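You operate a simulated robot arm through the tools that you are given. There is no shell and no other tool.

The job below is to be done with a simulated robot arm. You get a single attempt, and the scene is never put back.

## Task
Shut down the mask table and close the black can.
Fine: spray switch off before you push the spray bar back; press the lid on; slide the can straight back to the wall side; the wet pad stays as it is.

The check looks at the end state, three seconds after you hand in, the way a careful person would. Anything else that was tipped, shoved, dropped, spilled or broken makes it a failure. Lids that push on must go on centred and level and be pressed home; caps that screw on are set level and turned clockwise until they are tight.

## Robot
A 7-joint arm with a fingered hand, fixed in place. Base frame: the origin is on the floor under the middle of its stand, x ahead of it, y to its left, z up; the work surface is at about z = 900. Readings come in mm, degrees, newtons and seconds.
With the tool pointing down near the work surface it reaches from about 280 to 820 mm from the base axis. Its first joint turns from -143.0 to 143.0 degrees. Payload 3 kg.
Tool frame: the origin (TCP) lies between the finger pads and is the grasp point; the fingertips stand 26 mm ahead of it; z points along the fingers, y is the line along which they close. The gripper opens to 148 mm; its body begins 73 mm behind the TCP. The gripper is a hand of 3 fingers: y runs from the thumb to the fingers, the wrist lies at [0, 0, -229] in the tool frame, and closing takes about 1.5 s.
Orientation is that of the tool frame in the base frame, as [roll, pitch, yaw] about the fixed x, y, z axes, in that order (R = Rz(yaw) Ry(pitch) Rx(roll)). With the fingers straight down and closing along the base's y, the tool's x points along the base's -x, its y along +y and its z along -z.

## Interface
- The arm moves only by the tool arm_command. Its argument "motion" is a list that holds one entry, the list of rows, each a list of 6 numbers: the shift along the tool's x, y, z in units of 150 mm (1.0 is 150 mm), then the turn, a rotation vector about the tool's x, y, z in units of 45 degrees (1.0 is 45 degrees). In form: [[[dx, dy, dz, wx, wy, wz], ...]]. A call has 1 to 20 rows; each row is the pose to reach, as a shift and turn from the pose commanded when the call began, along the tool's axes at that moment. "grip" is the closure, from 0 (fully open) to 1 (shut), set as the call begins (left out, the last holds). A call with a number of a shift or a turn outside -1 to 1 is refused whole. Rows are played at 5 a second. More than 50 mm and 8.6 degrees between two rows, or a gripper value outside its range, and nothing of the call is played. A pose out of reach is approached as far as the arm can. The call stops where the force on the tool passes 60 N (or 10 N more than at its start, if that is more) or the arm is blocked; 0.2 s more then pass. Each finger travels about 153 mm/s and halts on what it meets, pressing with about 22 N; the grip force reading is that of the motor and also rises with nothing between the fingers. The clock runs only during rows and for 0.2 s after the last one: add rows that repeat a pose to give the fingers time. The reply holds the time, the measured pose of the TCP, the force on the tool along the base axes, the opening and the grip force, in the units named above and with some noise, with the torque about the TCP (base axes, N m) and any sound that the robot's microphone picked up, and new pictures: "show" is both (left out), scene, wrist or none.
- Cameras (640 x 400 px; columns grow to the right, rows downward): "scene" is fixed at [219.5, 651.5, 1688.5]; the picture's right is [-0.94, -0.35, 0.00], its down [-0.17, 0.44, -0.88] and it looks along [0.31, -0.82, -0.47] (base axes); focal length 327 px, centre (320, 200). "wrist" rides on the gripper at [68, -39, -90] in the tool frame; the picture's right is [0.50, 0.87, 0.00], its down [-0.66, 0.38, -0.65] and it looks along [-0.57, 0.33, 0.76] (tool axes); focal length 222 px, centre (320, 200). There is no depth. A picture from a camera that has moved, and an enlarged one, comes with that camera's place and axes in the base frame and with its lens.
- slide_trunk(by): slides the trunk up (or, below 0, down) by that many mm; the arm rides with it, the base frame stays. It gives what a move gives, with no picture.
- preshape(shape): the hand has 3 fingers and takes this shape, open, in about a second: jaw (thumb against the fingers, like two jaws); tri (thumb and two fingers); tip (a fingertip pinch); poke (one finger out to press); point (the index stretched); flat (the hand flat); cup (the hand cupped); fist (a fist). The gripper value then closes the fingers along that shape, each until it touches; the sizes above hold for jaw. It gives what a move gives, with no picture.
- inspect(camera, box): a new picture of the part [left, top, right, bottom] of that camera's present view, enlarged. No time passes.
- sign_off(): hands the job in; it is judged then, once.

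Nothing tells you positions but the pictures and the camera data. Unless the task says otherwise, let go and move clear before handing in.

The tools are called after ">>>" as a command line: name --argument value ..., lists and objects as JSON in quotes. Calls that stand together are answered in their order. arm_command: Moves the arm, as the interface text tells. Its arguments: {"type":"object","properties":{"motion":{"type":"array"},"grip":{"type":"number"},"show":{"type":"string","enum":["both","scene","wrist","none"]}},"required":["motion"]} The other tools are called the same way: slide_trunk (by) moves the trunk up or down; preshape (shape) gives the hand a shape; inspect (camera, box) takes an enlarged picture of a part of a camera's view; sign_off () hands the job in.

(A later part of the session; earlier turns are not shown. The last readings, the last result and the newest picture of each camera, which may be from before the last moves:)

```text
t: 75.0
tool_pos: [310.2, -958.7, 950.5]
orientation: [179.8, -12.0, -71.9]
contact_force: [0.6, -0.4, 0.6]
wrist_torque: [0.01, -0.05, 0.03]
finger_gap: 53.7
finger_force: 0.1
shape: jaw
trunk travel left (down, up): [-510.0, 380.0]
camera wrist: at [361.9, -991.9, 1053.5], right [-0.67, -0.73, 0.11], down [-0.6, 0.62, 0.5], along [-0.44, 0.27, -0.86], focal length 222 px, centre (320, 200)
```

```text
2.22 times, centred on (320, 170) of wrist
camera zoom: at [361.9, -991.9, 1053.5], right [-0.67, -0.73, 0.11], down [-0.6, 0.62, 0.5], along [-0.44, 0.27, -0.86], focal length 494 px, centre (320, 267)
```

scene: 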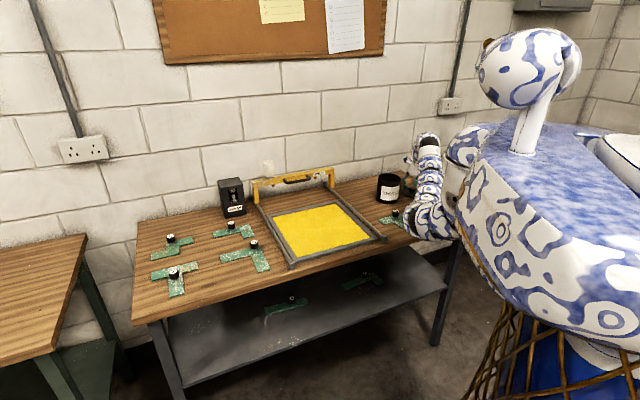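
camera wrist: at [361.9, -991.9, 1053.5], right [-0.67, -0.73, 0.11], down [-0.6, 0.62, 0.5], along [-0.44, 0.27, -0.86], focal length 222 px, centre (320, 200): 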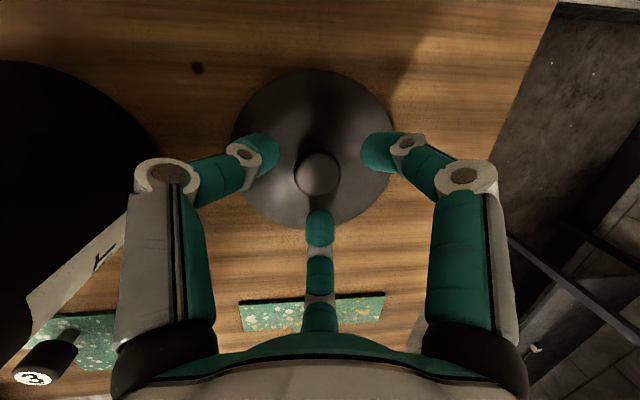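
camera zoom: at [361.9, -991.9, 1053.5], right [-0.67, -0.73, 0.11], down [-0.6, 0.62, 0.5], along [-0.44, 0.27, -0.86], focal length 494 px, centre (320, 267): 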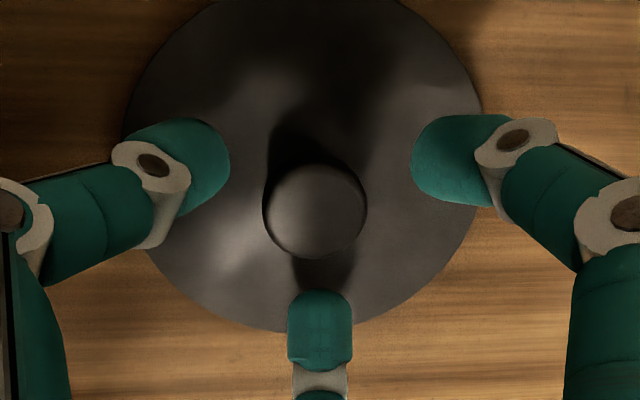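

>>> arm_command --motion '[[[-0.006, 0, 0.026, 0, 0, 0], [-0.011, 0, 0.052, 0, 0, 0]]]' --show "none"

>>> arm_command --motion '[[[-0.004, 0, 0.02, 0, 0, 0], [-0.008, 0, 0.039, 0, 0, 0]]]'

>>> inspect --camera "wrist" --box '[220, 110, 420, 250]'

```text
t: 75.5
tool_pos: [309.4, -959.7, 943.1]
orientation: [179.9, -12.1, -71.8]
contact_force: [-0.5, -0.1, -0.2]
wrist_torque: [0.01, -0.01, 0.0]
finger_gap: 53.6
finger_force: 0.0
shape: jaw
trunk travel left (down, up): [-510.0, 380.0]
```

```text
t: 76.2
tool_pos: [308.8, -957.6, 940.6]
orientation: [179.8, -12.2, -71.7]
contact_force: [-2.8, 3.8, 13.4]
wrist_torque: [0.37, 0.35, -0.03]
finger_gap: 54.4
finger_force: 0.0
shape: jaw
trunk travel left (down, up): [-510.0, 380.0]
camera wrist: at [361.1, -991.5, 1042.8], right [-0.67, -0.73, 0.11], down [-0.6, 0.62, 0.5], along [-0.43, 0.27, -0.86], focal length 222 px, centre (320, 200)
```

scene: 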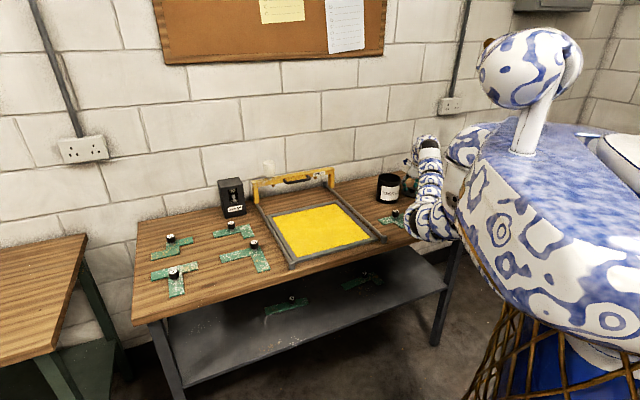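
wrist: 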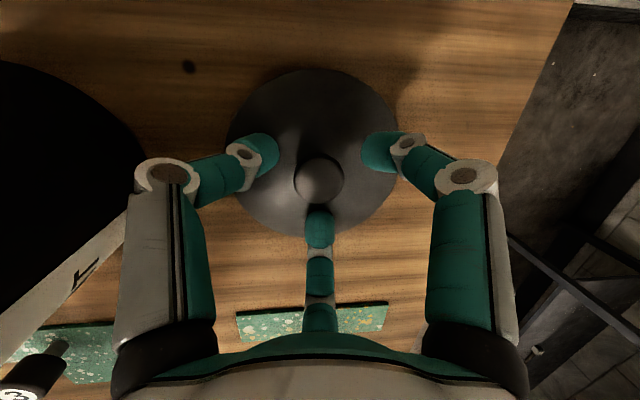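

```text
2.86 times, centred on (320, 180) of wrist
camera zoom: at [361.1, -991.5, 1042.8], right [-0.67, -0.73, 0.11], down [-0.6, 0.62, 0.5], along [-0.43, 0.27, -0.86], focal length 635 px, centre (320, 257)
```

zoom: 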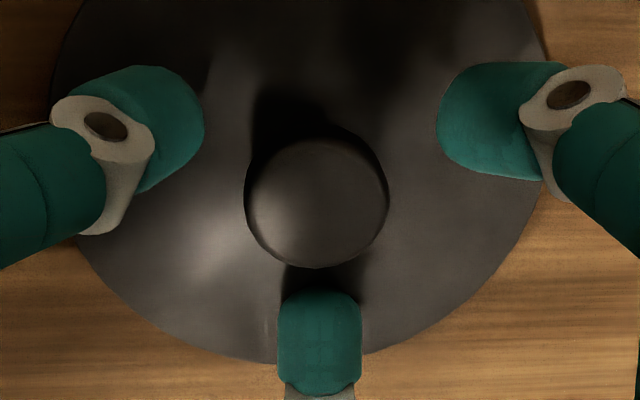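

The inner fingertip just touched the lid plate. I'll raise 5 mm, then close on the knob.

>>> arm_command --motion '[[[0.007, 0, -0.033, 0, 0, 0], [0.007, 0, -0.033, 0, 0, 0]]]' --show "none"

>>> arm_command --motion '[[[0, 0, 0, 0, 0, 0], [0, 0, 0, 0, 0, 0], [0, 0, 0, 0, 0, 0], [0, 0, 0, 0, 0, 0], [0, 0, 0, 0, 0, 0], [0, 0, 0, 0, 0, 0]]]' --grip 1

>>> inspect --camera "wrist" --box '[220, 110, 420, 250]'

```text
t: 76.8
tool_pos: [309.9, -959.3, 942.1]
orientation: [179.9, -12.1, -71.8]
contact_force: [-0.5, 0.0, -0.2]
wrist_torque: [-0.03, 0.0, 0.01]
finger_gap: 53.3
finger_force: 0.0
shape: jaw
trunk travel left (down, up): [-510.0, 380.0]
```

```text
t: 78.2
tool_pos: [310.5, -958.9, 943.3]
orientation: [179.9, -12.1, -71.8]
contact_force: [-0.1, 0.2, 1.1]
wrist_torque: [0.05, 0.01, 0.01]
finger_gap: 23.2
finger_force: 21.9
shape: jaw
trunk travel left (down, up): [-510.0, 380.0]
camera wrist: at [362.0, -992.2, 1045.6], right [-0.67, -0.73, 0.11], down [-0.6, 0.62, 0.5], along [-0.44, 0.27, -0.86], focal length 222 px, centre (320, 200)
```

scene: 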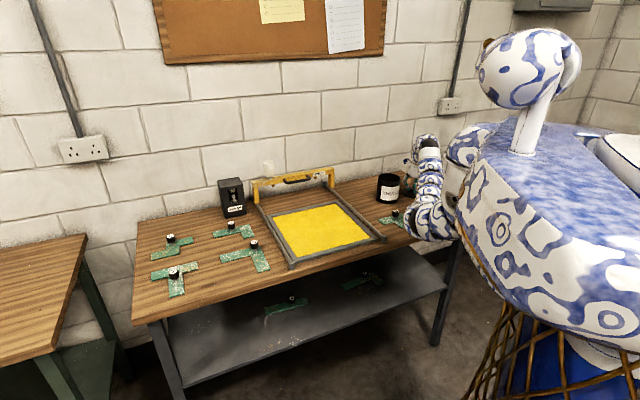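
wrist: 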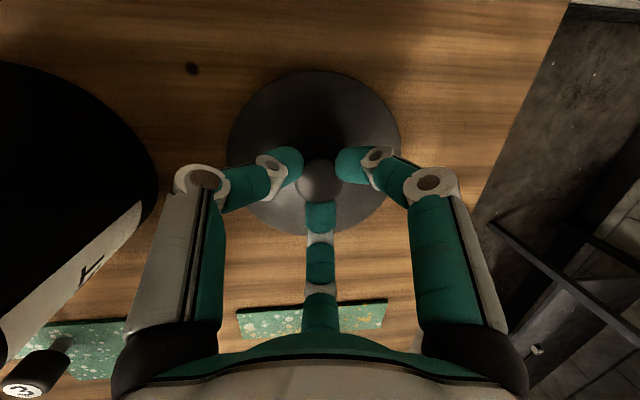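

```text
2.86 times, centred on (320, 180) of wrist
camera zoom: at [362.0, -992.2, 1045.6], right [-0.67, -0.73, 0.11], down [-0.6, 0.62, 0.5], along [-0.44, 0.27, -0.86], focal length 635 px, centre (320, 257)
```

zoom: 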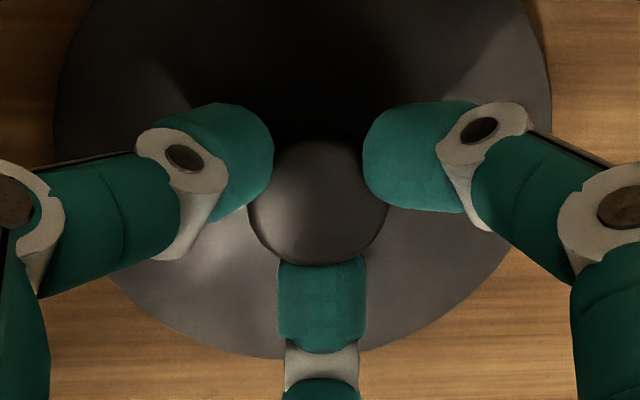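

The knob is held by all three fingertips. I'll lift slowly and check that the lid hangs level.

>>> arm_command --motion '[[[0.007, 0, -0.033, 0, 0, 0], [0.014, 0, -0.065, 0, 0, 0], [0.021, 0, -0.098, 0, 0, 0], [0.028, 0, -0.131, 0, 0, 0], [0.035, 0, -0.163, 0, 0, 0], [0.042, 0, -0.196, 0, 0, 0]]]'

>>> inspect --camera "scene" --box '[370, 150, 440, 210]'

>>> inspect --camera "wrist" --box '[180, 50, 460, 260]'

```text
t: 79.5
tool_pos: [311.0, -960.2, 972.8]
orientation: [179.9, -12.2, -71.9]
contact_force: [0.8, 1.1, -0.9]
wrist_torque: [0.01, -0.02, -0.02]
finger_gap: 23.1
finger_force: 21.8
shape: jaw
trunk travel left (down, up): [-510.0, 380.0]
camera wrist: at [362.3, -992.1, 1076.0], right [-0.67, -0.73, 0.11], down [-0.6, 0.62, 0.5], along [-0.43, 0.27, -0.86], focal length 222 px, centre (320, 200)
```

scene: 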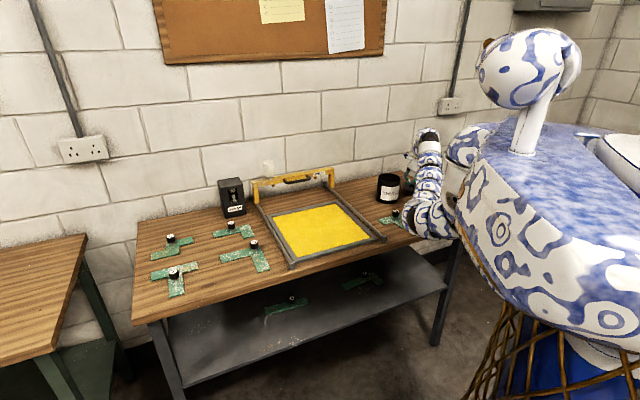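
wrist: 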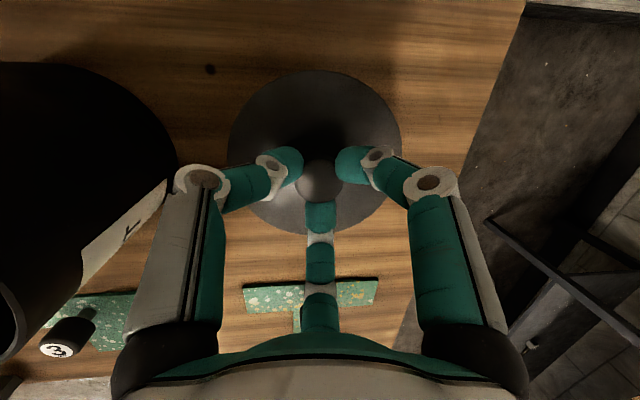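

```text
6.67 times, centred on (405, 180) of scene
camera zoom: at [219.5, 651.5, 1688.5], right [-0.94, -0.35, 0.0], down [-0.17, 0.44, -0.88], along [0.31, -0.82, -0.47], focal length 2182 px, centre (-247, 333)
```

zoom: 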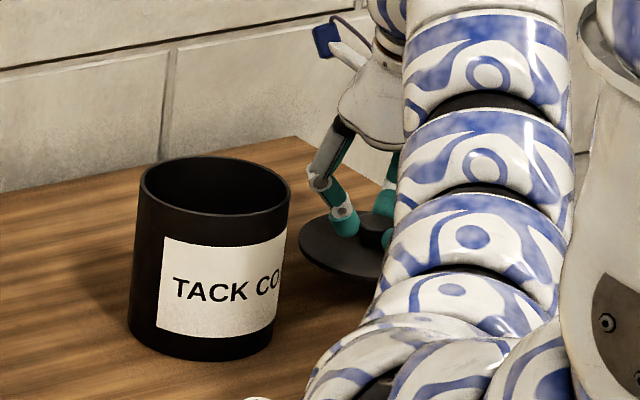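

```text
1.90 times, centred on (320, 155) of wrist
camera zoom: at [362.3, -992.1, 1076.0], right [-0.67, -0.73, 0.11], down [-0.6, 0.62, 0.5], along [-0.43, 0.27, -0.86], focal length 423 px, centre (320, 286)
```

zoom: 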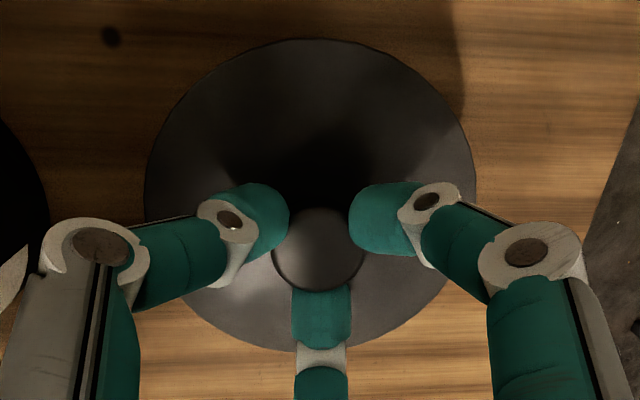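

The lid is lifted and still level. I'll raise the whole arm with the trunk so the arm posture doesn't change, then move over the can.

>>> slide_trunk --by 110

>>> arm_command --motion '[[[0, 0, 0, 0, 0, 0]]]'

>>> inspect --camera "wrist" --box '[0, 0, 460, 288]'

>>> inspect --camera "scene" --box '[360, 130, 440, 210]'

```text
t: 81.0
tool_pos: [310.1, -959.1, 1081.9]
orientation: [179.9, -12.1, -71.7]
contact_force: [0.6, -0.3, -0.1]
wrist_torque: [-0.01, 0.04, 0.01]
finger_gap: 23.1
finger_force: 22.1
shape: jaw
trunk travel left (down, up): [-620.0, 270.0]
```

```text
t: 81.4
tool_pos: [309.6, -959.5, 1082.8]
orientation: [179.9, -12.0, -71.8]
contact_force: [-0.4, 0.1, -0.7]
wrist_torque: [-0.01, 0.0, 0.01]
finger_gap: 22.9
finger_force: 21.2
shape: jaw
trunk travel left (down, up): [-620.0, 270.0]
camera wrist: at [362.2, -992.1, 1185.6], right [-0.67, -0.73, 0.11], down [-0.6, 0.62, 0.5], along [-0.44, 0.27, -0.86], focal length 222 px, centre (320, 200)
```

scene: 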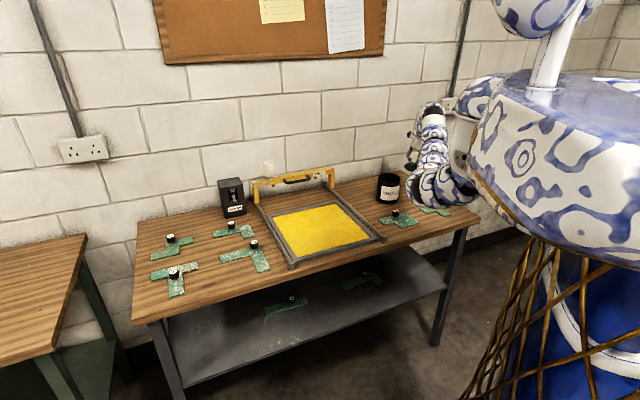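
wrist: 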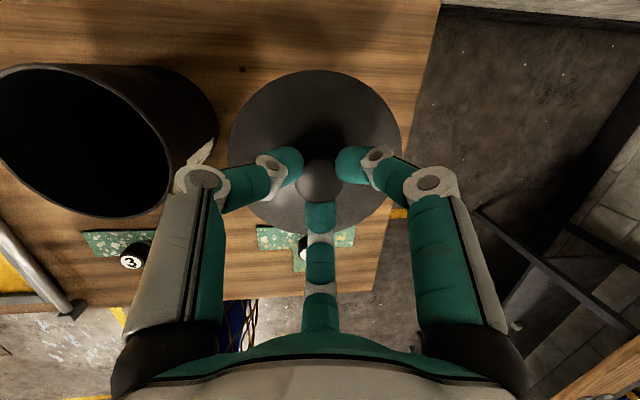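

```text
1.39 times, centred on (230, 144) of wrist
camera zoom: at [362.2, -992.1, 1185.6], right [-0.67, -0.73, 0.11], down [-0.6, 0.62, 0.5], along [-0.44, 0.27, -0.86], focal length 308 px, centre (445, 278)
```

zoom: 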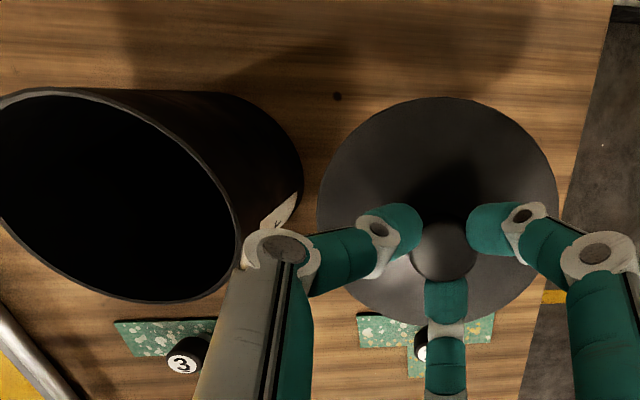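

```text
5.00 times, centred on (400, 170) of scene
camera zoom: at [219.5, 651.5, 1688.5], right [-0.94, -0.35, 0.0], down [-0.17, 0.44, -0.88], along [0.31, -0.82, -0.47], focal length 1637 px, centre (-80, 350)
```

zoom: 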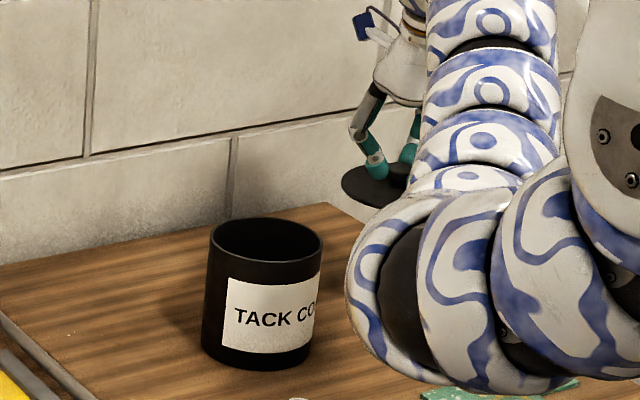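

The lid is clear above the can rim. I've fitted the can's centre at about (422,-850.5), so I'll carry the lid there at this height.

>>> arm_command --motion '[[[-0.06, -0.118, -0.013, 0, 0, 0], [-0.12, -0.236, -0.026, 0, 0, 0], [-0.18, -0.353, -0.038, 0, 0, 0], [-0.24, -0.471, -0.051, 0, 0, 0], [-0.299, -0.589, -0.064, 0, 0, 0], [-0.359, -0.707, -0.077, 0, 0, 0], [-0.419, -0.824, -0.089, 0, 0, 0], [-0.479, -0.942, -0.102, 0, 0, 0]]]'

>>> inspect --camera "scene" --box '[360, 150, 420, 210]'

>>> inspect --camera "wrist" --box '[180, 40, 460, 260]'

```text
t: 83.2
tool_pos: [419.9, -879.1, 1063.5]
orientation: [179.9, -12.3, -71.8]
contact_force: [-0.8, 0.2, 0.1]
wrist_torque: [0.02, -0.03, 0.01]
finger_gap: 22.9
finger_force: 21.5
shape: jaw
out of reach, approached as far as the arm can: row 4, 5, 6, 7, 8
trunk travel left (down, up): [-620.0, 270.0]
camera wrist: at [471.2, -912.7, 1166.8], right [-0.67, -0.73, 0.11], down [-0.6, 0.62, 0.5], along [-0.43, 0.27, -0.86], focal length 222 px, centre (320, 200)
```

scene: 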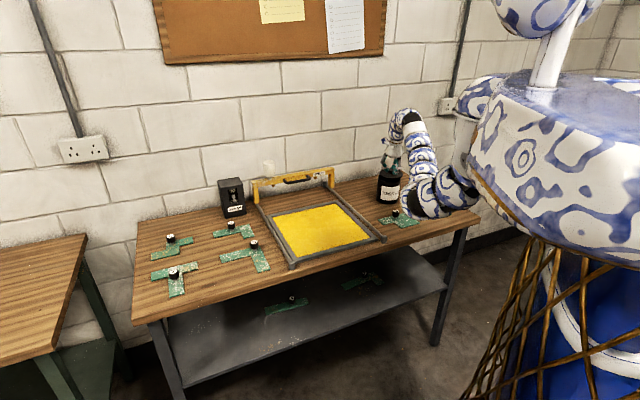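
wrist: 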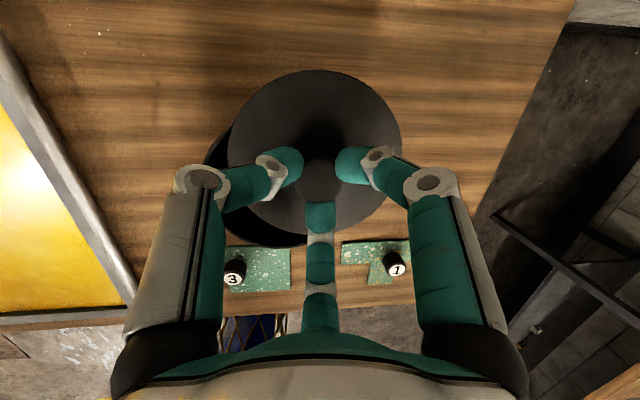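

```text
6.67 times, centred on (390, 180) of scene
camera zoom: at [219.5, 651.5, 1688.5], right [-0.94, -0.35, 0.0], down [-0.17, 0.44, -0.88], along [0.31, -0.82, -0.47], focal length 2182 px, centre (-147, 333)
```

zoom: 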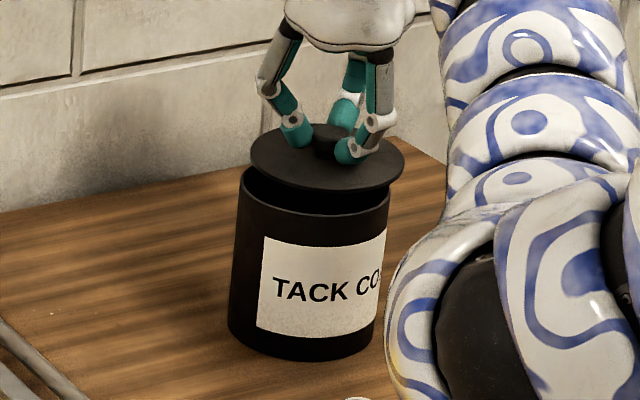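

```text
1.82 times, centred on (320, 150) of wrist
camera zoom: at [471.2, -912.7, 1166.8], right [-0.67, -0.73, 0.11], down [-0.6, 0.62, 0.5], along [-0.43, 0.27, -0.86], focal length 404 px, centre (320, 291)
```

zoom: 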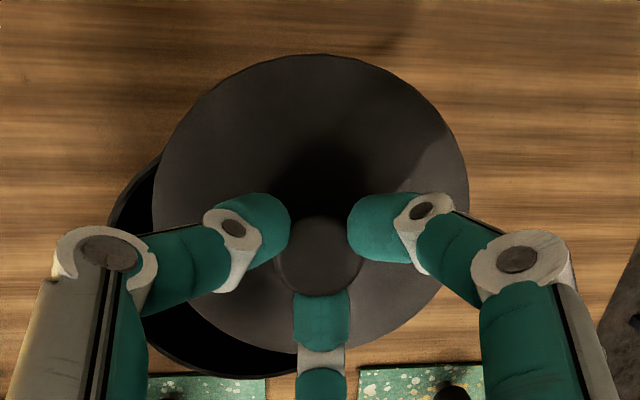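

The wrist limit stopped me 34 mm short and it also dipped a little, but there was no contact. I'll raise the trunk 80 mm to relieve the wrist and continue.

>>> slide_trunk --by 80

>>> arm_command --motion '[[[-0.05, -0.015, 0.02, 0, 0, 0], [-0.1, -0.03, 0.05, 0, 0, 0], [-0.16, -0.045, 0.09, 0, 0, 0], [-0.21, -0.06, 0.13, 0, 0, 0], [-0.27, -0.077, 0.2, 0, 0, 0]]]'

>>> inspect --camera "scene" --box '[360, 140, 420, 210]'

>>> inspect --camera "wrist" --box '[180, 40, 460, 260]'

```text
t: 84.3
tool_pos: [418.2, -879.3, 1144.7]
orientation: [179.9, -12.2, -71.9]
contact_force: [-1.1, 0.3, -0.3]
wrist_torque: [0.03, -0.02, -0.01]
finger_gap: 22.7
finger_force: 21.7
shape: jaw
trunk travel left (down, up): [-700.0, 190.0]
```

```text
t: 85.5
tool_pos: [419.3, -842.9, 1106.8]
orientation: [179.9, -12.1, -71.8]
contact_force: [0.3, -0.2, -0.1]
wrist_torque: [0.04, -0.03, -0.03]
finger_gap: 23.2
finger_force: 22.2
shape: jaw
out of reach, approached as far as the arm can: row 2, 3
trunk travel left (down, up): [-700.0, 190.0]
camera wrist: at [471.8, -876.8, 1208.7], right [-0.67, -0.73, 0.11], down [-0.6, 0.62, 0.5], along [-0.43, 0.27, -0.86], focal length 222 px, centre (320, 200)
```

scene: 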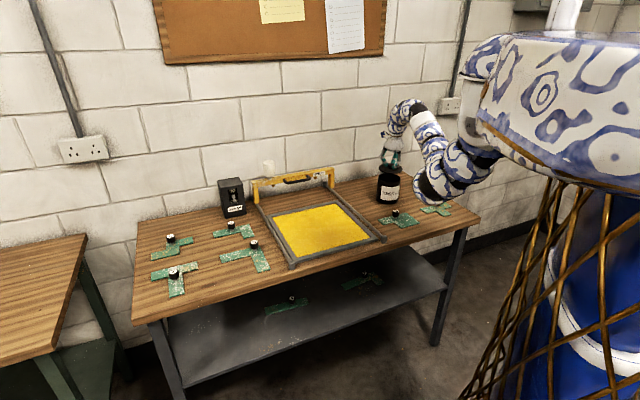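
wrist: 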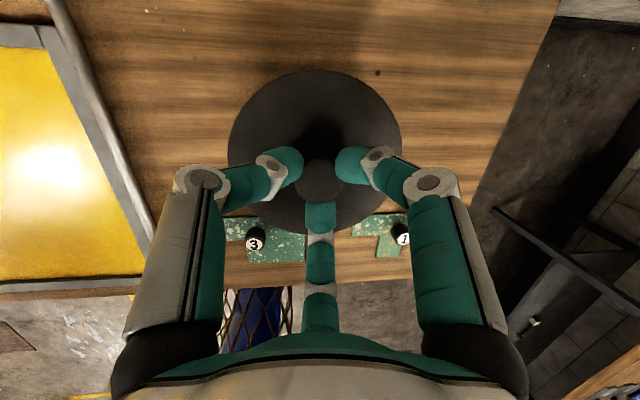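

```text
5.71 times, centred on (390, 175) of scene
camera zoom: at [219.5, 651.5, 1688.5], right [-0.94, -0.35, 0.0], down [-0.17, 0.44, -0.88], along [0.31, -0.82, -0.47], focal length 1871 px, centre (-80, 343)
```

zoom: 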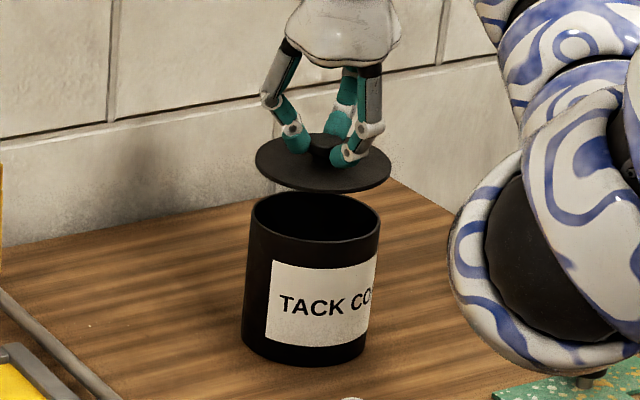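

```text
1.82 times, centred on (320, 150) of wrist
camera zoom: at [471.8, -876.8, 1208.7], right [-0.67, -0.73, 0.11], down [-0.6, 0.62, 0.5], along [-0.43, 0.27, -0.86], focal length 404 px, centre (320, 291)
```

zoom: 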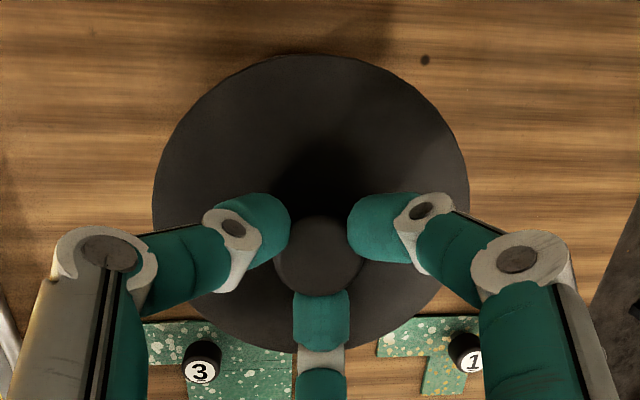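

Fits to the pictures put the lid centre within about 3 mm of the can centre. I'll correct by that offset and descend to just above the rim.

>>> arm_command --motion '[[[-0.01, -0.003, 0.066, 0, 0, 0], [-0.02, -0.006, 0.132, 0, 0, 0], [-0.03, -0.009, 0.198, 0, 0, 0], [-0.039, -0.012, 0.25, 0, 0, 0]]]'

>>> inspect --camera "scene" --box '[370, 155, 410, 205]'

>>> inspect --camera "wrist" --box '[180, 40, 460, 260]'

```text
t: 86.5
tool_pos: [422.0, -845.7, 1066.7]
orientation: [179.9, -12.2, -71.7]
contact_force: [0.3, 0.1, -0.6]
wrist_torque: [-0.01, 0.03, 0.02]
finger_gap: 23.4
finger_force: 21.9
shape: jaw
trunk travel left (down, up): [-700.0, 190.0]
camera wrist: at [473.7, -879.1, 1170.7], right [-0.67, -0.73, 0.11], down [-0.6, 0.62, 0.5], along [-0.43, 0.27, -0.86], focal length 222 px, centre (320, 200)
```

scene: 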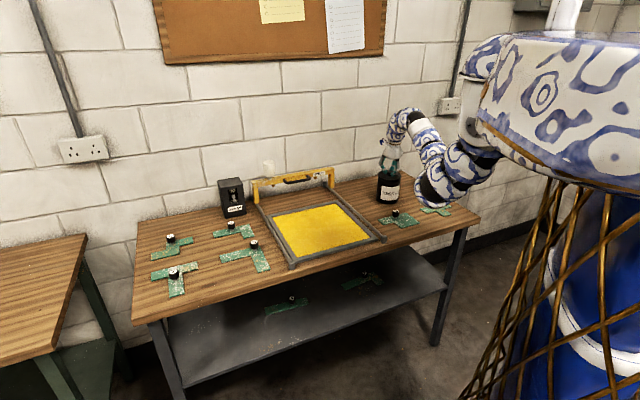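
wrist: 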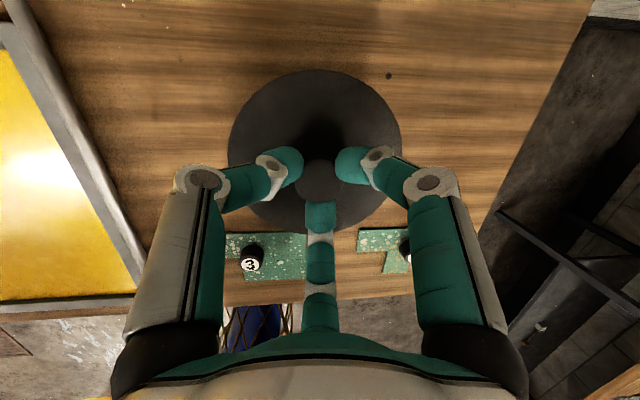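

```text
8.00 times, centred on (390, 180) of scene
camera zoom: at [219.5, 651.5, 1688.5], right [-0.94, -0.35, 0.0], down [-0.17, 0.44, -0.88], along [0.31, -0.82, -0.47], focal length 2619 px, centre (-240, 360)
```

zoom: 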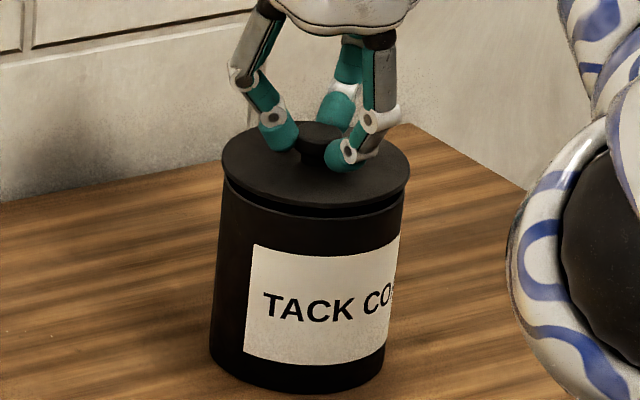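

```text
1.82 times, centred on (320, 150) of wrist
camera zoom: at [473.7, -879.1, 1170.7], right [-0.67, -0.73, 0.11], down [-0.6, 0.62, 0.5], along [-0.43, 0.27, -0.86], focal length 404 px, centre (320, 291)
```

zoom: 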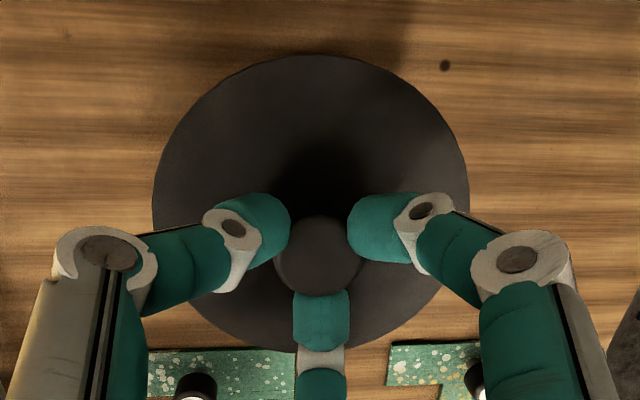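

>>> inspect --camera "scene" --box '[376, 166, 404, 190]'

```text
16.00 times, centred on (390, 178) of scene
camera zoom: at [219.5, 651.5, 1688.5], right [-0.94, -0.35, 0.0], down [-0.17, 0.44, -0.88], along [0.31, -0.82, -0.47], focal length 5238 px, centre (-800, 552)
```

zoom: 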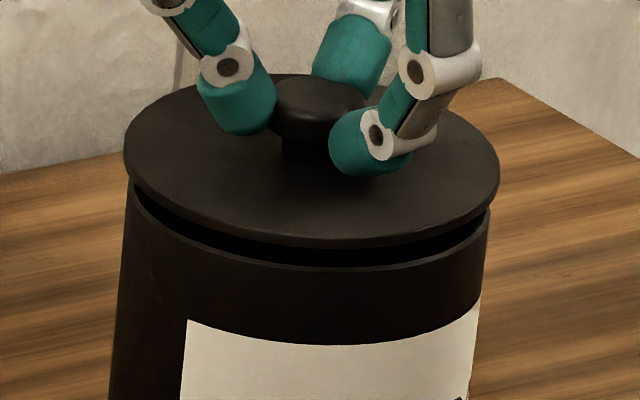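

From the 16× view the lid is laterally centred to within about 1 mm, with a gap of about 5 mm. I'll lower gently and feel for contact.

>>> arm_command --motion '[[[-0.003, 0, 0.013, 0, 0, 0], [-0.006, 0, 0.026, 0, 0, 0], [-0.008, 0, 0.039, 0, 0, 0]]]' --show "none"

>>> inspect --camera "scene" --box '[376, 166, 404, 190]'

```text
t: 87.3
tool_pos: [420.8, -845.6, 1060.7]
orientation: [180.0, -12.3, -71.9]
contact_force: [-0.9, -0.2, -0.2]
wrist_torque: [0.01, 0.0, 0.01]
finger_gap: 23.1
finger_force: 22.2
shape: jaw
trunk travel left (down, up): [-700.0, 190.0]
```

```text
16.00 times, centred on (390, 178) of scene
camera zoom: at [219.5, 651.5, 1688.5], right [-0.94, -0.35, 0.0], down [-0.17, 0.44, -0.88], along [0.31, -0.82, -0.47], focal length 5238 px, centre (-800, 552)
```

zoom: 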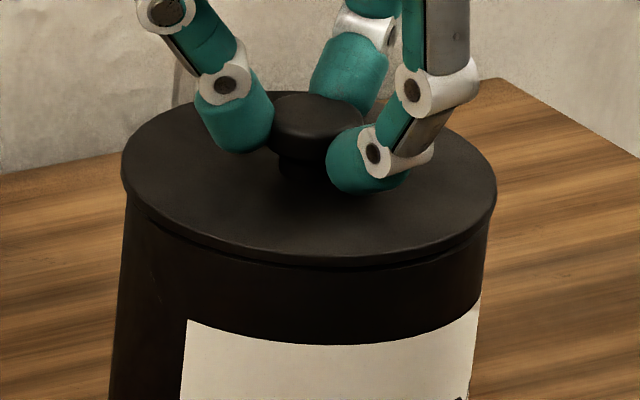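

>>> arm_command --motion '[[[-0.001, 0, 0.007, 0, 0, 0], [-0.003, 0, 0.013, 0, 0, 0]]]' --show "none"

>>> arm_command --motion '[[[-0.001, 0, 0.007, 0, 0, 0], [-0.003, 0, 0.013, 0, 0, 0]]]' --show "none"

>>> inspect --camera "scene" --box '[376, 166, 404, 190]'

```text
t: 87.9
tool_pos: [421.5, -845.5, 1059.6]
orientation: [179.8, -12.2, -71.8]
contact_force: [0.1, 0.6, -0.3]
wrist_torque: [0.02, 0.0, -0.01]
finger_gap: 23.3
finger_force: 22.3
shape: jaw
trunk travel left (down, up): [-700.0, 190.0]
```

```text
t: 88.5
tool_pos: [422.0, -845.9, 1059.3]
orientation: [-180.0, -12.2, -71.8]
contact_force: [0.7, -0.4, 0.7]
wrist_torque: [0.04, 0.0, 0.03]
finger_gap: 23.0
finger_force: 21.9
shape: jaw
trunk travel left (down, up): [-700.0, 190.0]
```

```text
16.00 times, centred on (390, 178) of scene
camera zoom: at [219.5, 651.5, 1688.5], right [-0.94, -0.35, 0.0], down [-0.17, 0.44, -0.88], along [0.31, -0.82, -0.47], focal length 5238 px, centre (-800, 552)
```

zoom: 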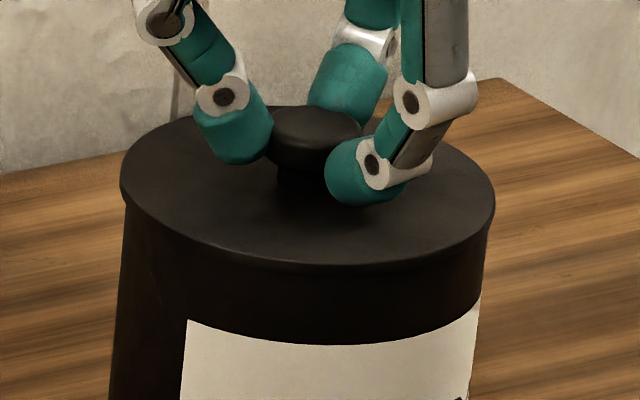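

>>> arm_command --motion '[[[-0.001, 0, 0.007, 0, 0, 0], [-0.003, 0, 0.013, 0, 0, 0]]]' --show "none"

>>> arm_command --motion '[[[-0.001, 0, 0.007, 0, 0, 0], [-0.003, 0, 0.013, 0, 0, 0]]]' --show "none"

>>> inspect --camera "scene" --box '[376, 166, 404, 190]'

```text
t: 89.1
tool_pos: [420.8, -845.3, 1058.1]
orientation: [179.9, -12.4, -71.8]
contact_force: [-1.2, -2.1, 13.9]
wrist_torque: [0.09, -0.03, -0.02]
finger_gap: 23.2
finger_force: 21.5
shape: jaw
trunk travel left (down, up): [-700.0, 190.0]
heard: snap
```

```text
t: 89.7
tool_pos: [421.3, -845.8, 1057.6]
orientation: [180.0, -12.4, -71.9]
contact_force: [1.7, -5.8, 26.4]
wrist_torque: [-0.1, -0.1, -0.12]
finger_gap: 23.9
finger_force: 22.3
shape: jaw
trunk travel left (down, up): [-700.0, 190.0]
```

```text
16.00 times, centred on (390, 178) of scene
camera zoom: at [219.5, 651.5, 1688.5], right [-0.94, -0.35, 0.0], down [-0.17, 0.44, -0.88], along [0.31, -0.82, -0.47], focal length 5238 px, centre (-800, 552)
```

zoom: 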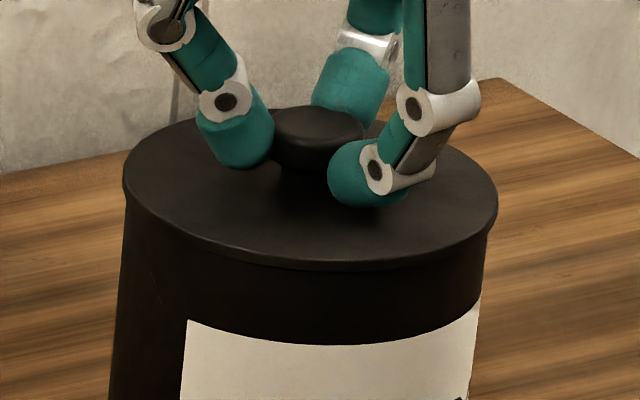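

I heard a snap and further lowering only raises force (26 N), so the lid is pressed home. I'll release the knob and rise clear.

>>> arm_command --motion '[[[0.001, 0, -0.007, 0, 0, 0], [0.003, 0, -0.015, 0, 0, 0]]]' --show "none"

>>> arm_command --motion '[[[0, 0, 0, 0, 0, 0], [0, 0, 0, 0, 0, 0], [0, 0, 0, 0, 0, 0]]]' --grip 0.55

>>> inspect --camera "scene" --box '[370, 155, 410, 205]'

```text
t: 90.3
tool_pos: [420.8, -844.5, 1058.3]
orientation: [179.9, -12.2, -71.8]
contact_force: [1.0, -5.4, 19.0]
wrist_torque: [-0.11, -0.08, -0.13]
finger_gap: 23.9
finger_force: 21.8
shape: jaw
trunk travel left (down, up): [-700.0, 190.0]
```

```text
t: 91.1
tool_pos: [423.8, -844.8, 1056.9]
orientation: [179.9, -12.0, -71.8]
contact_force: [2.0, -1.2, 3.2]
wrist_torque: [0.05, 0.02, -0.01]
finger_gap: 64.3
finger_force: 0.0
shape: jaw
trunk travel left (down, up): [-700.0, 190.0]
camera wrist: at [474.0, -878.3, 1159.1], right [-0.67, -0.73, 0.11], down [-0.6, 0.62, 0.5], along [-0.43, 0.27, -0.86], focal length 222 px, centre (320, 200)
```

scene: 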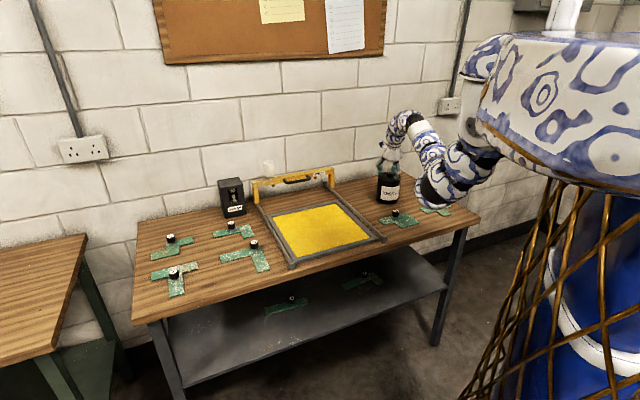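
wrist: 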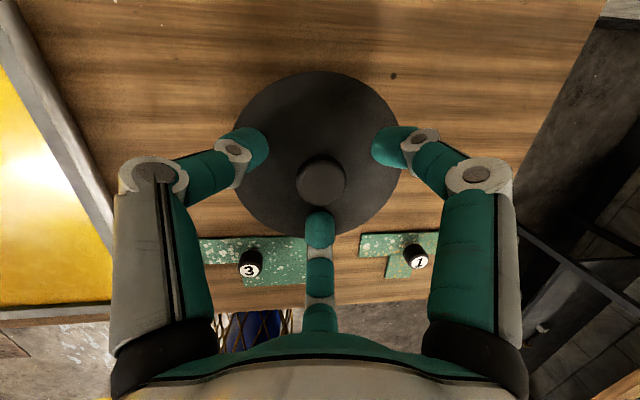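

```text
8.00 times, centred on (390, 180) of scene
camera zoom: at [219.5, 651.5, 1688.5], right [-0.94, -0.35, 0.0], down [-0.17, 0.44, -0.88], along [0.31, -0.82, -0.47], focal length 2619 px, centre (-240, 360)
```

zoom: 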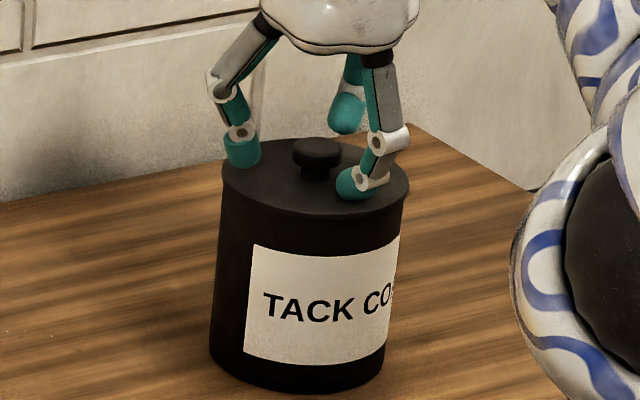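

>>> slide_trunk --by 80

>>> arm_command --motion '[[[0, 0, 0, 0, 0, 0]]]'

>>> inspect --camera "scene" --box '[376, 166, 404, 190]'

>>> inspect --camera "wrist" --box '[200, 40, 440, 260]'

```text
t: 92.3
tool_pos: [422.8, -845.6, 1137.4]
orientation: [179.9, -12.3, -71.9]
contact_force: [0.6, 0.6, -1.0]
wrist_torque: [0.01, -0.02, 0.01]
finger_gap: 66.1
finger_force: 0.0
shape: jaw
trunk travel left (down, up): [-780.0, 110.0]
```

```text
t: 92.7
tool_pos: [422.0, -844.8, 1136.3]
orientation: [180.0, -12.3, -71.8]
contact_force: [0.1, 0.8, -0.1]
wrist_torque: [-0.03, 0.01, 0.01]
finger_gap: 66.1
finger_force: 0.0
shape: jaw
trunk travel left (down, up): [-780.0, 110.0]
camera wrist: at [473.7, -879.0, 1239.1], right [-0.67, -0.73, 0.11], down [-0.6, 0.62, 0.5], along [-0.43, 0.27, -0.86], focal length 222 px, centre (320, 200)
```

scene: 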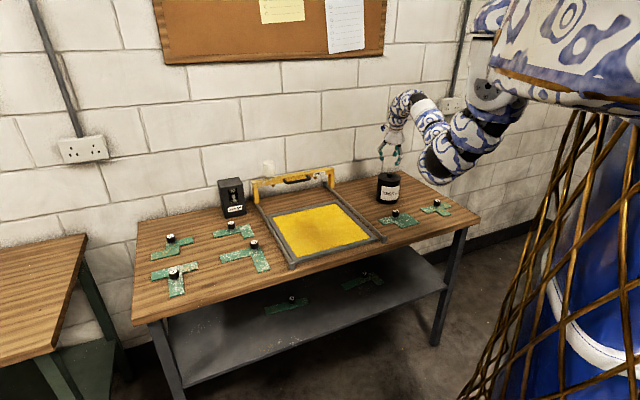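
wrist: 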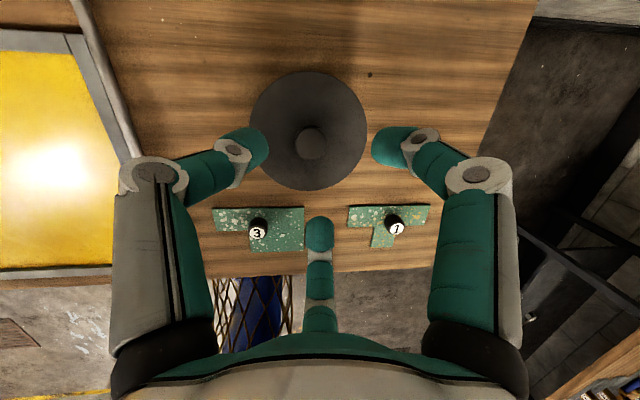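

```text
16.00 times, centred on (390, 178) of scene
camera zoom: at [219.5, 651.5, 1688.5], right [-0.94, -0.35, 0.0], down [-0.17, 0.44, -0.88], along [0.31, -0.82, -0.47], focal length 5238 px, centre (-800, 552)
```

zoom: 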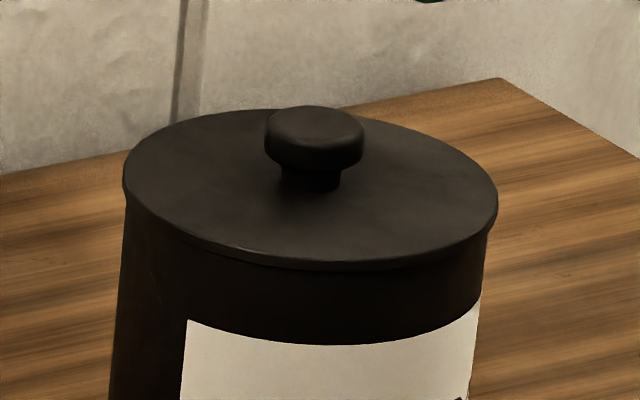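

```text
1.82 times, centred on (320, 150) of wrist
camera zoom: at [473.7, -879.0, 1239.1], right [-0.67, -0.73, 0.11], down [-0.6, 0.62, 0.5], along [-0.43, 0.27, -0.86], focal length 404 px, centre (320, 291)
```

zoom: 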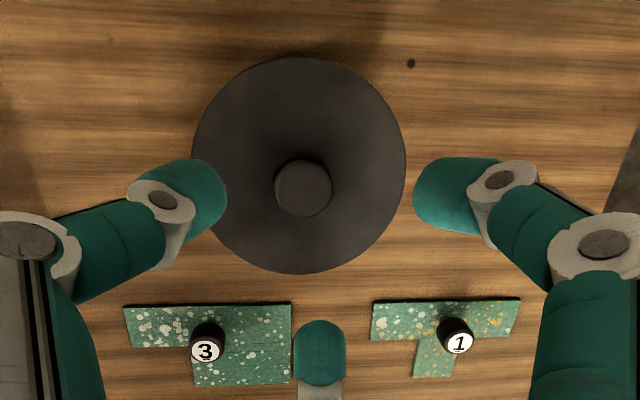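

The lid is seated, level and centred. Now I'll bring the hand in front of the can, angled so two fingertips lead as a V, ready to push it straight back.

>>> arm_command --motion '[[[-0.1, 0.053, 0, 0.051, 0.064, 0.014], [-0.2, 0.106, 0, 0.102, 0.128, 0.028], [-0.31, 0.159, 0, 0.153, 0.192, 0.042], [-0.41, 0.212, 0, 0.205, 0.256, 0.056], [-0.51, 0.264, 0, 0.256, 0.319, 0.07], [-0.61, 0.317, 0, 0.307, 0.383, 0.084], [-0.72, 0.37, 0, 0.358, 0.447, 0.098], [-0.819, 0.423, 0, 0.409, 0.511, 0.112]]]' --grip 0.62

>>> inspect --camera "scene" --box '[340, 110, 480, 230]'

```text
t: 94.5
tool_pos: [323.4, -750.3, 1111.4]
orientation: [-157.3, -33.8, -81.9]
contact_force: [-0.1, 1.0, -0.4]
wrist_torque: [0.0, -0.02, -0.01]
finger_gap: 56.4
finger_force: 0.0
shape: jaw
trunk travel left (down, up): [-780.0, 110.0]
camera wrist: at [324.9, -752.6, 1230.2], right [-0.71, -0.71, 0.0], down [-0.71, 0.71, 0.02], along [-0.01, 0.01, -1.0], focal length 222 px, centre (320, 200)
```

scene: 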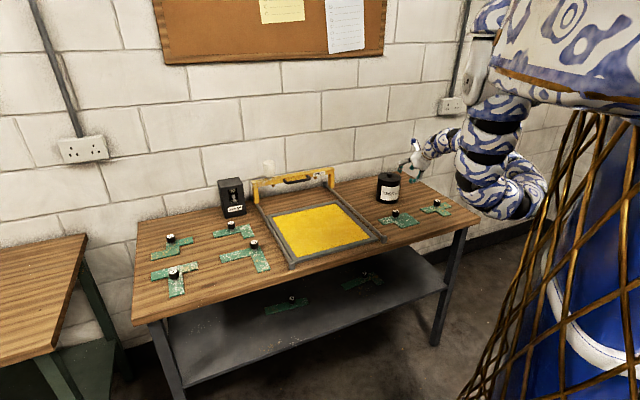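
wrist: 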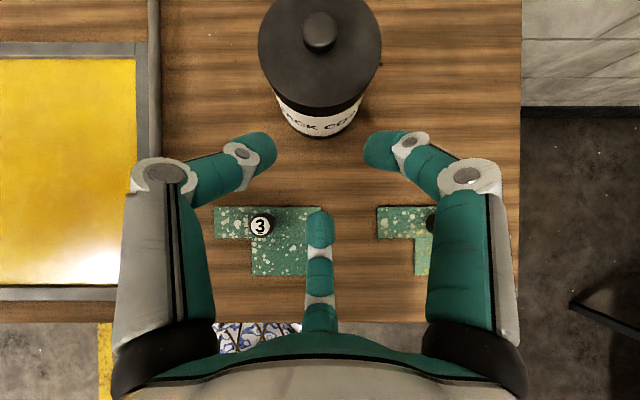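

```text
3.33 times, centred on (410, 170) of scene
camera zoom: at [219.5, 651.5, 1688.5], right [-0.94, -0.35, 0.0], down [-0.17, 0.44, -0.88], along [0.31, -0.82, -0.47], focal length 1091 px, centre (20, 300)
```

zoom: 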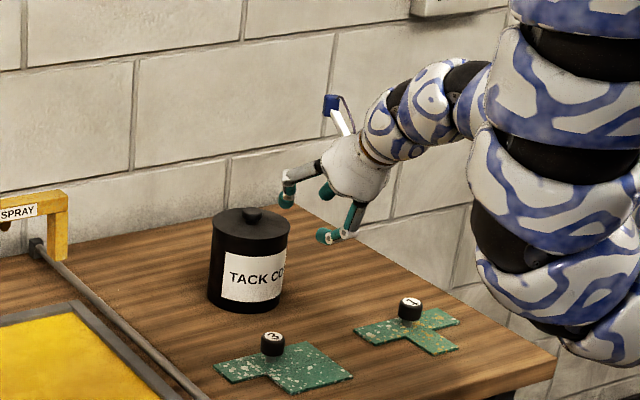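

The camera now looks straight down, and its axes line up with the table. The hand and can agree to within 1 mm sideways. I'll move forward slightly to stay clear of stencil 3, then descend in front of the can.

>>> arm_command --motion '[[[0.064, -0.037, 0.062, 0, 0, 0], [0.128, -0.074, 0.124, 0, 0, 0], [0.036, -0.021, 0.25, 0, 0, 0], [-0.055, 0.032, 0.376, 0, 0, 0], [-0.147, 0.085, 0.502, 0, 0, 0], [-0.238, 0.137, 0.628, 0, 0, 0]]]'

>>> inspect --camera "scene" --box '[360, 140, 440, 220]'

```text
t: 95.9
tool_pos: [343.5, -771.4, 1012.4]
orientation: [-157.4, -33.7, -81.9]
contact_force: [-1.2, 0.2, -0.2]
wrist_torque: [0.01, 0.04, 0.05]
finger_gap: 56.3
finger_force: 0.0
shape: jaw
trunk travel left (down, up): [-780.0, 110.0]
camera wrist: at [345.6, -774.0, 1131.2], right [-0.71, -0.71, 0.0], down [-0.71, 0.71, 0.02], along [-0.01, 0.01, -1.0], focal length 222 px, centre (320, 200)
```

scene: 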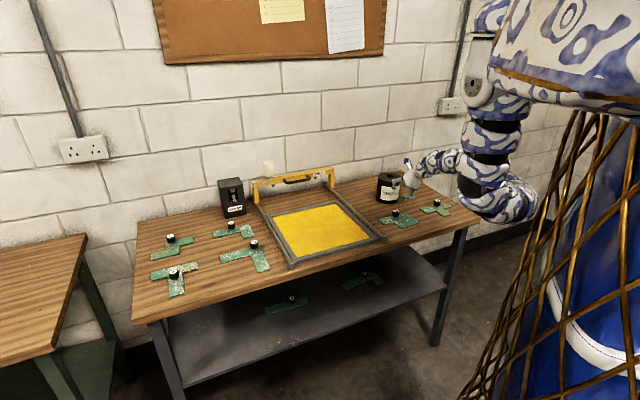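
wrist: 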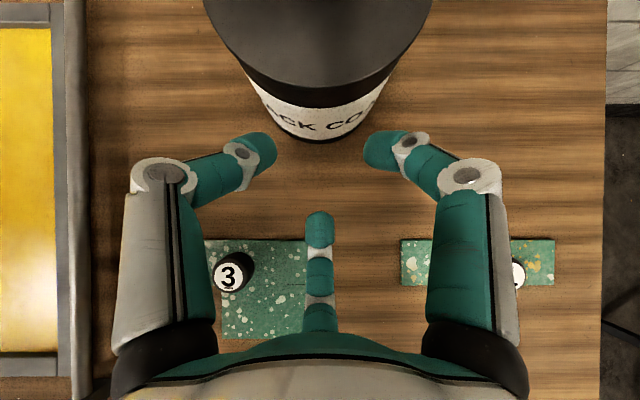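

```text
5.00 times, centred on (400, 180) of scene
camera zoom: at [219.5, 651.5, 1688.5], right [-0.94, -0.35, 0.0], down [-0.17, 0.44, -0.88], along [0.31, -0.82, -0.47], focal length 1637 px, centre (-80, 300)
```

zoom: 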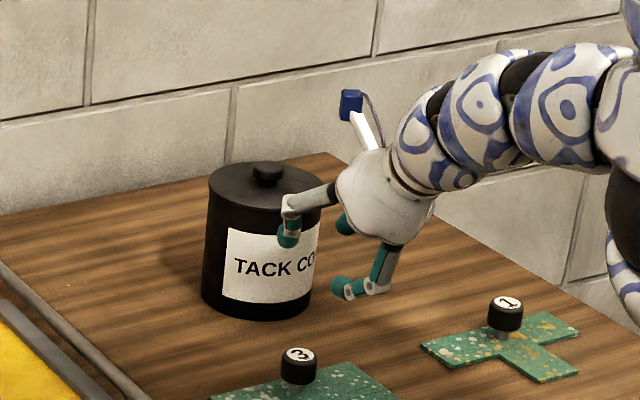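

>>> arm_command --motion '[[[-0.062, 0.036, 0.085, 0, 0, 0], [-0.124, 0.071, 0.17, 0, 0, 0], [-0.186, 0.107, 0.255, 0, 0, 0]]]'

>>> inspect --camera "scene" --box '[360, 140, 440, 220]'

```text
t: 96.7
tool_pos: [343.3, -771.1, 961.6]
orientation: [-157.5, -33.7, -81.9]
contact_force: [0.8, 0.0, 0.5]
wrist_torque: [0.01, 0.04, 0.02]
finger_gap: 56.9
finger_force: 0.1
shape: jaw
trunk travel left (down, up): [-780.0, 110.0]
camera wrist: at [344.9, -773.6, 1080.4], right [-0.71, -0.71, 0.0], down [-0.71, 0.71, 0.02], along [-0.01, 0.01, -1.0], focal length 222 px, centre (320, 200)
```

scene: 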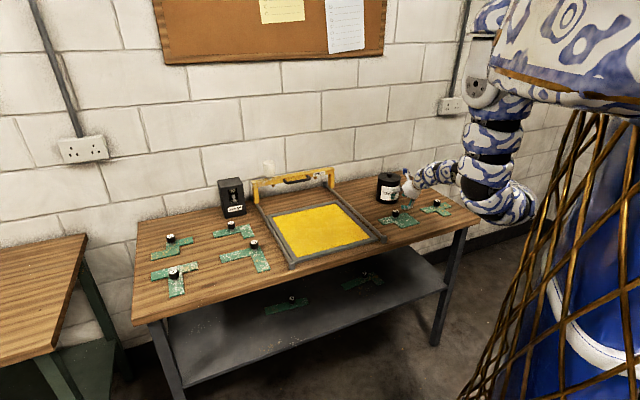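
wrist: 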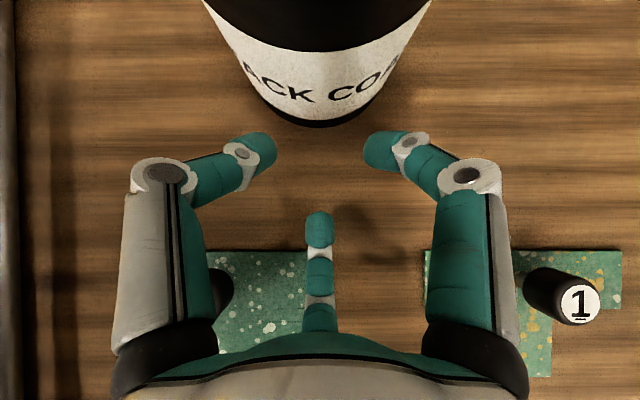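

```text
5.00 times, centred on (400, 180) of scene
camera zoom: at [219.5, 651.5, 1688.5], right [-0.94, -0.35, 0.0], down [-0.17, 0.44, -0.88], along [0.31, -0.82, -0.47], focal length 1637 px, centre (-80, 300)
```

zoom: 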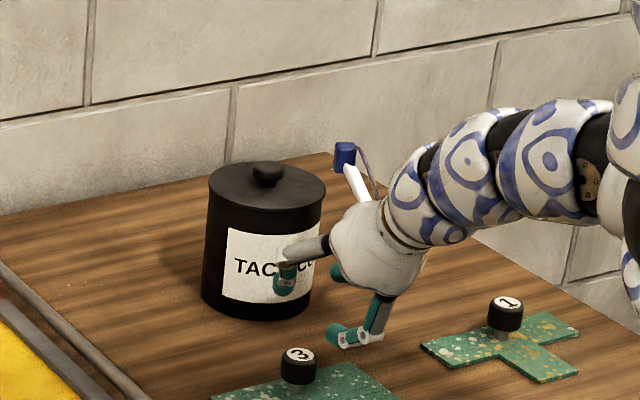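

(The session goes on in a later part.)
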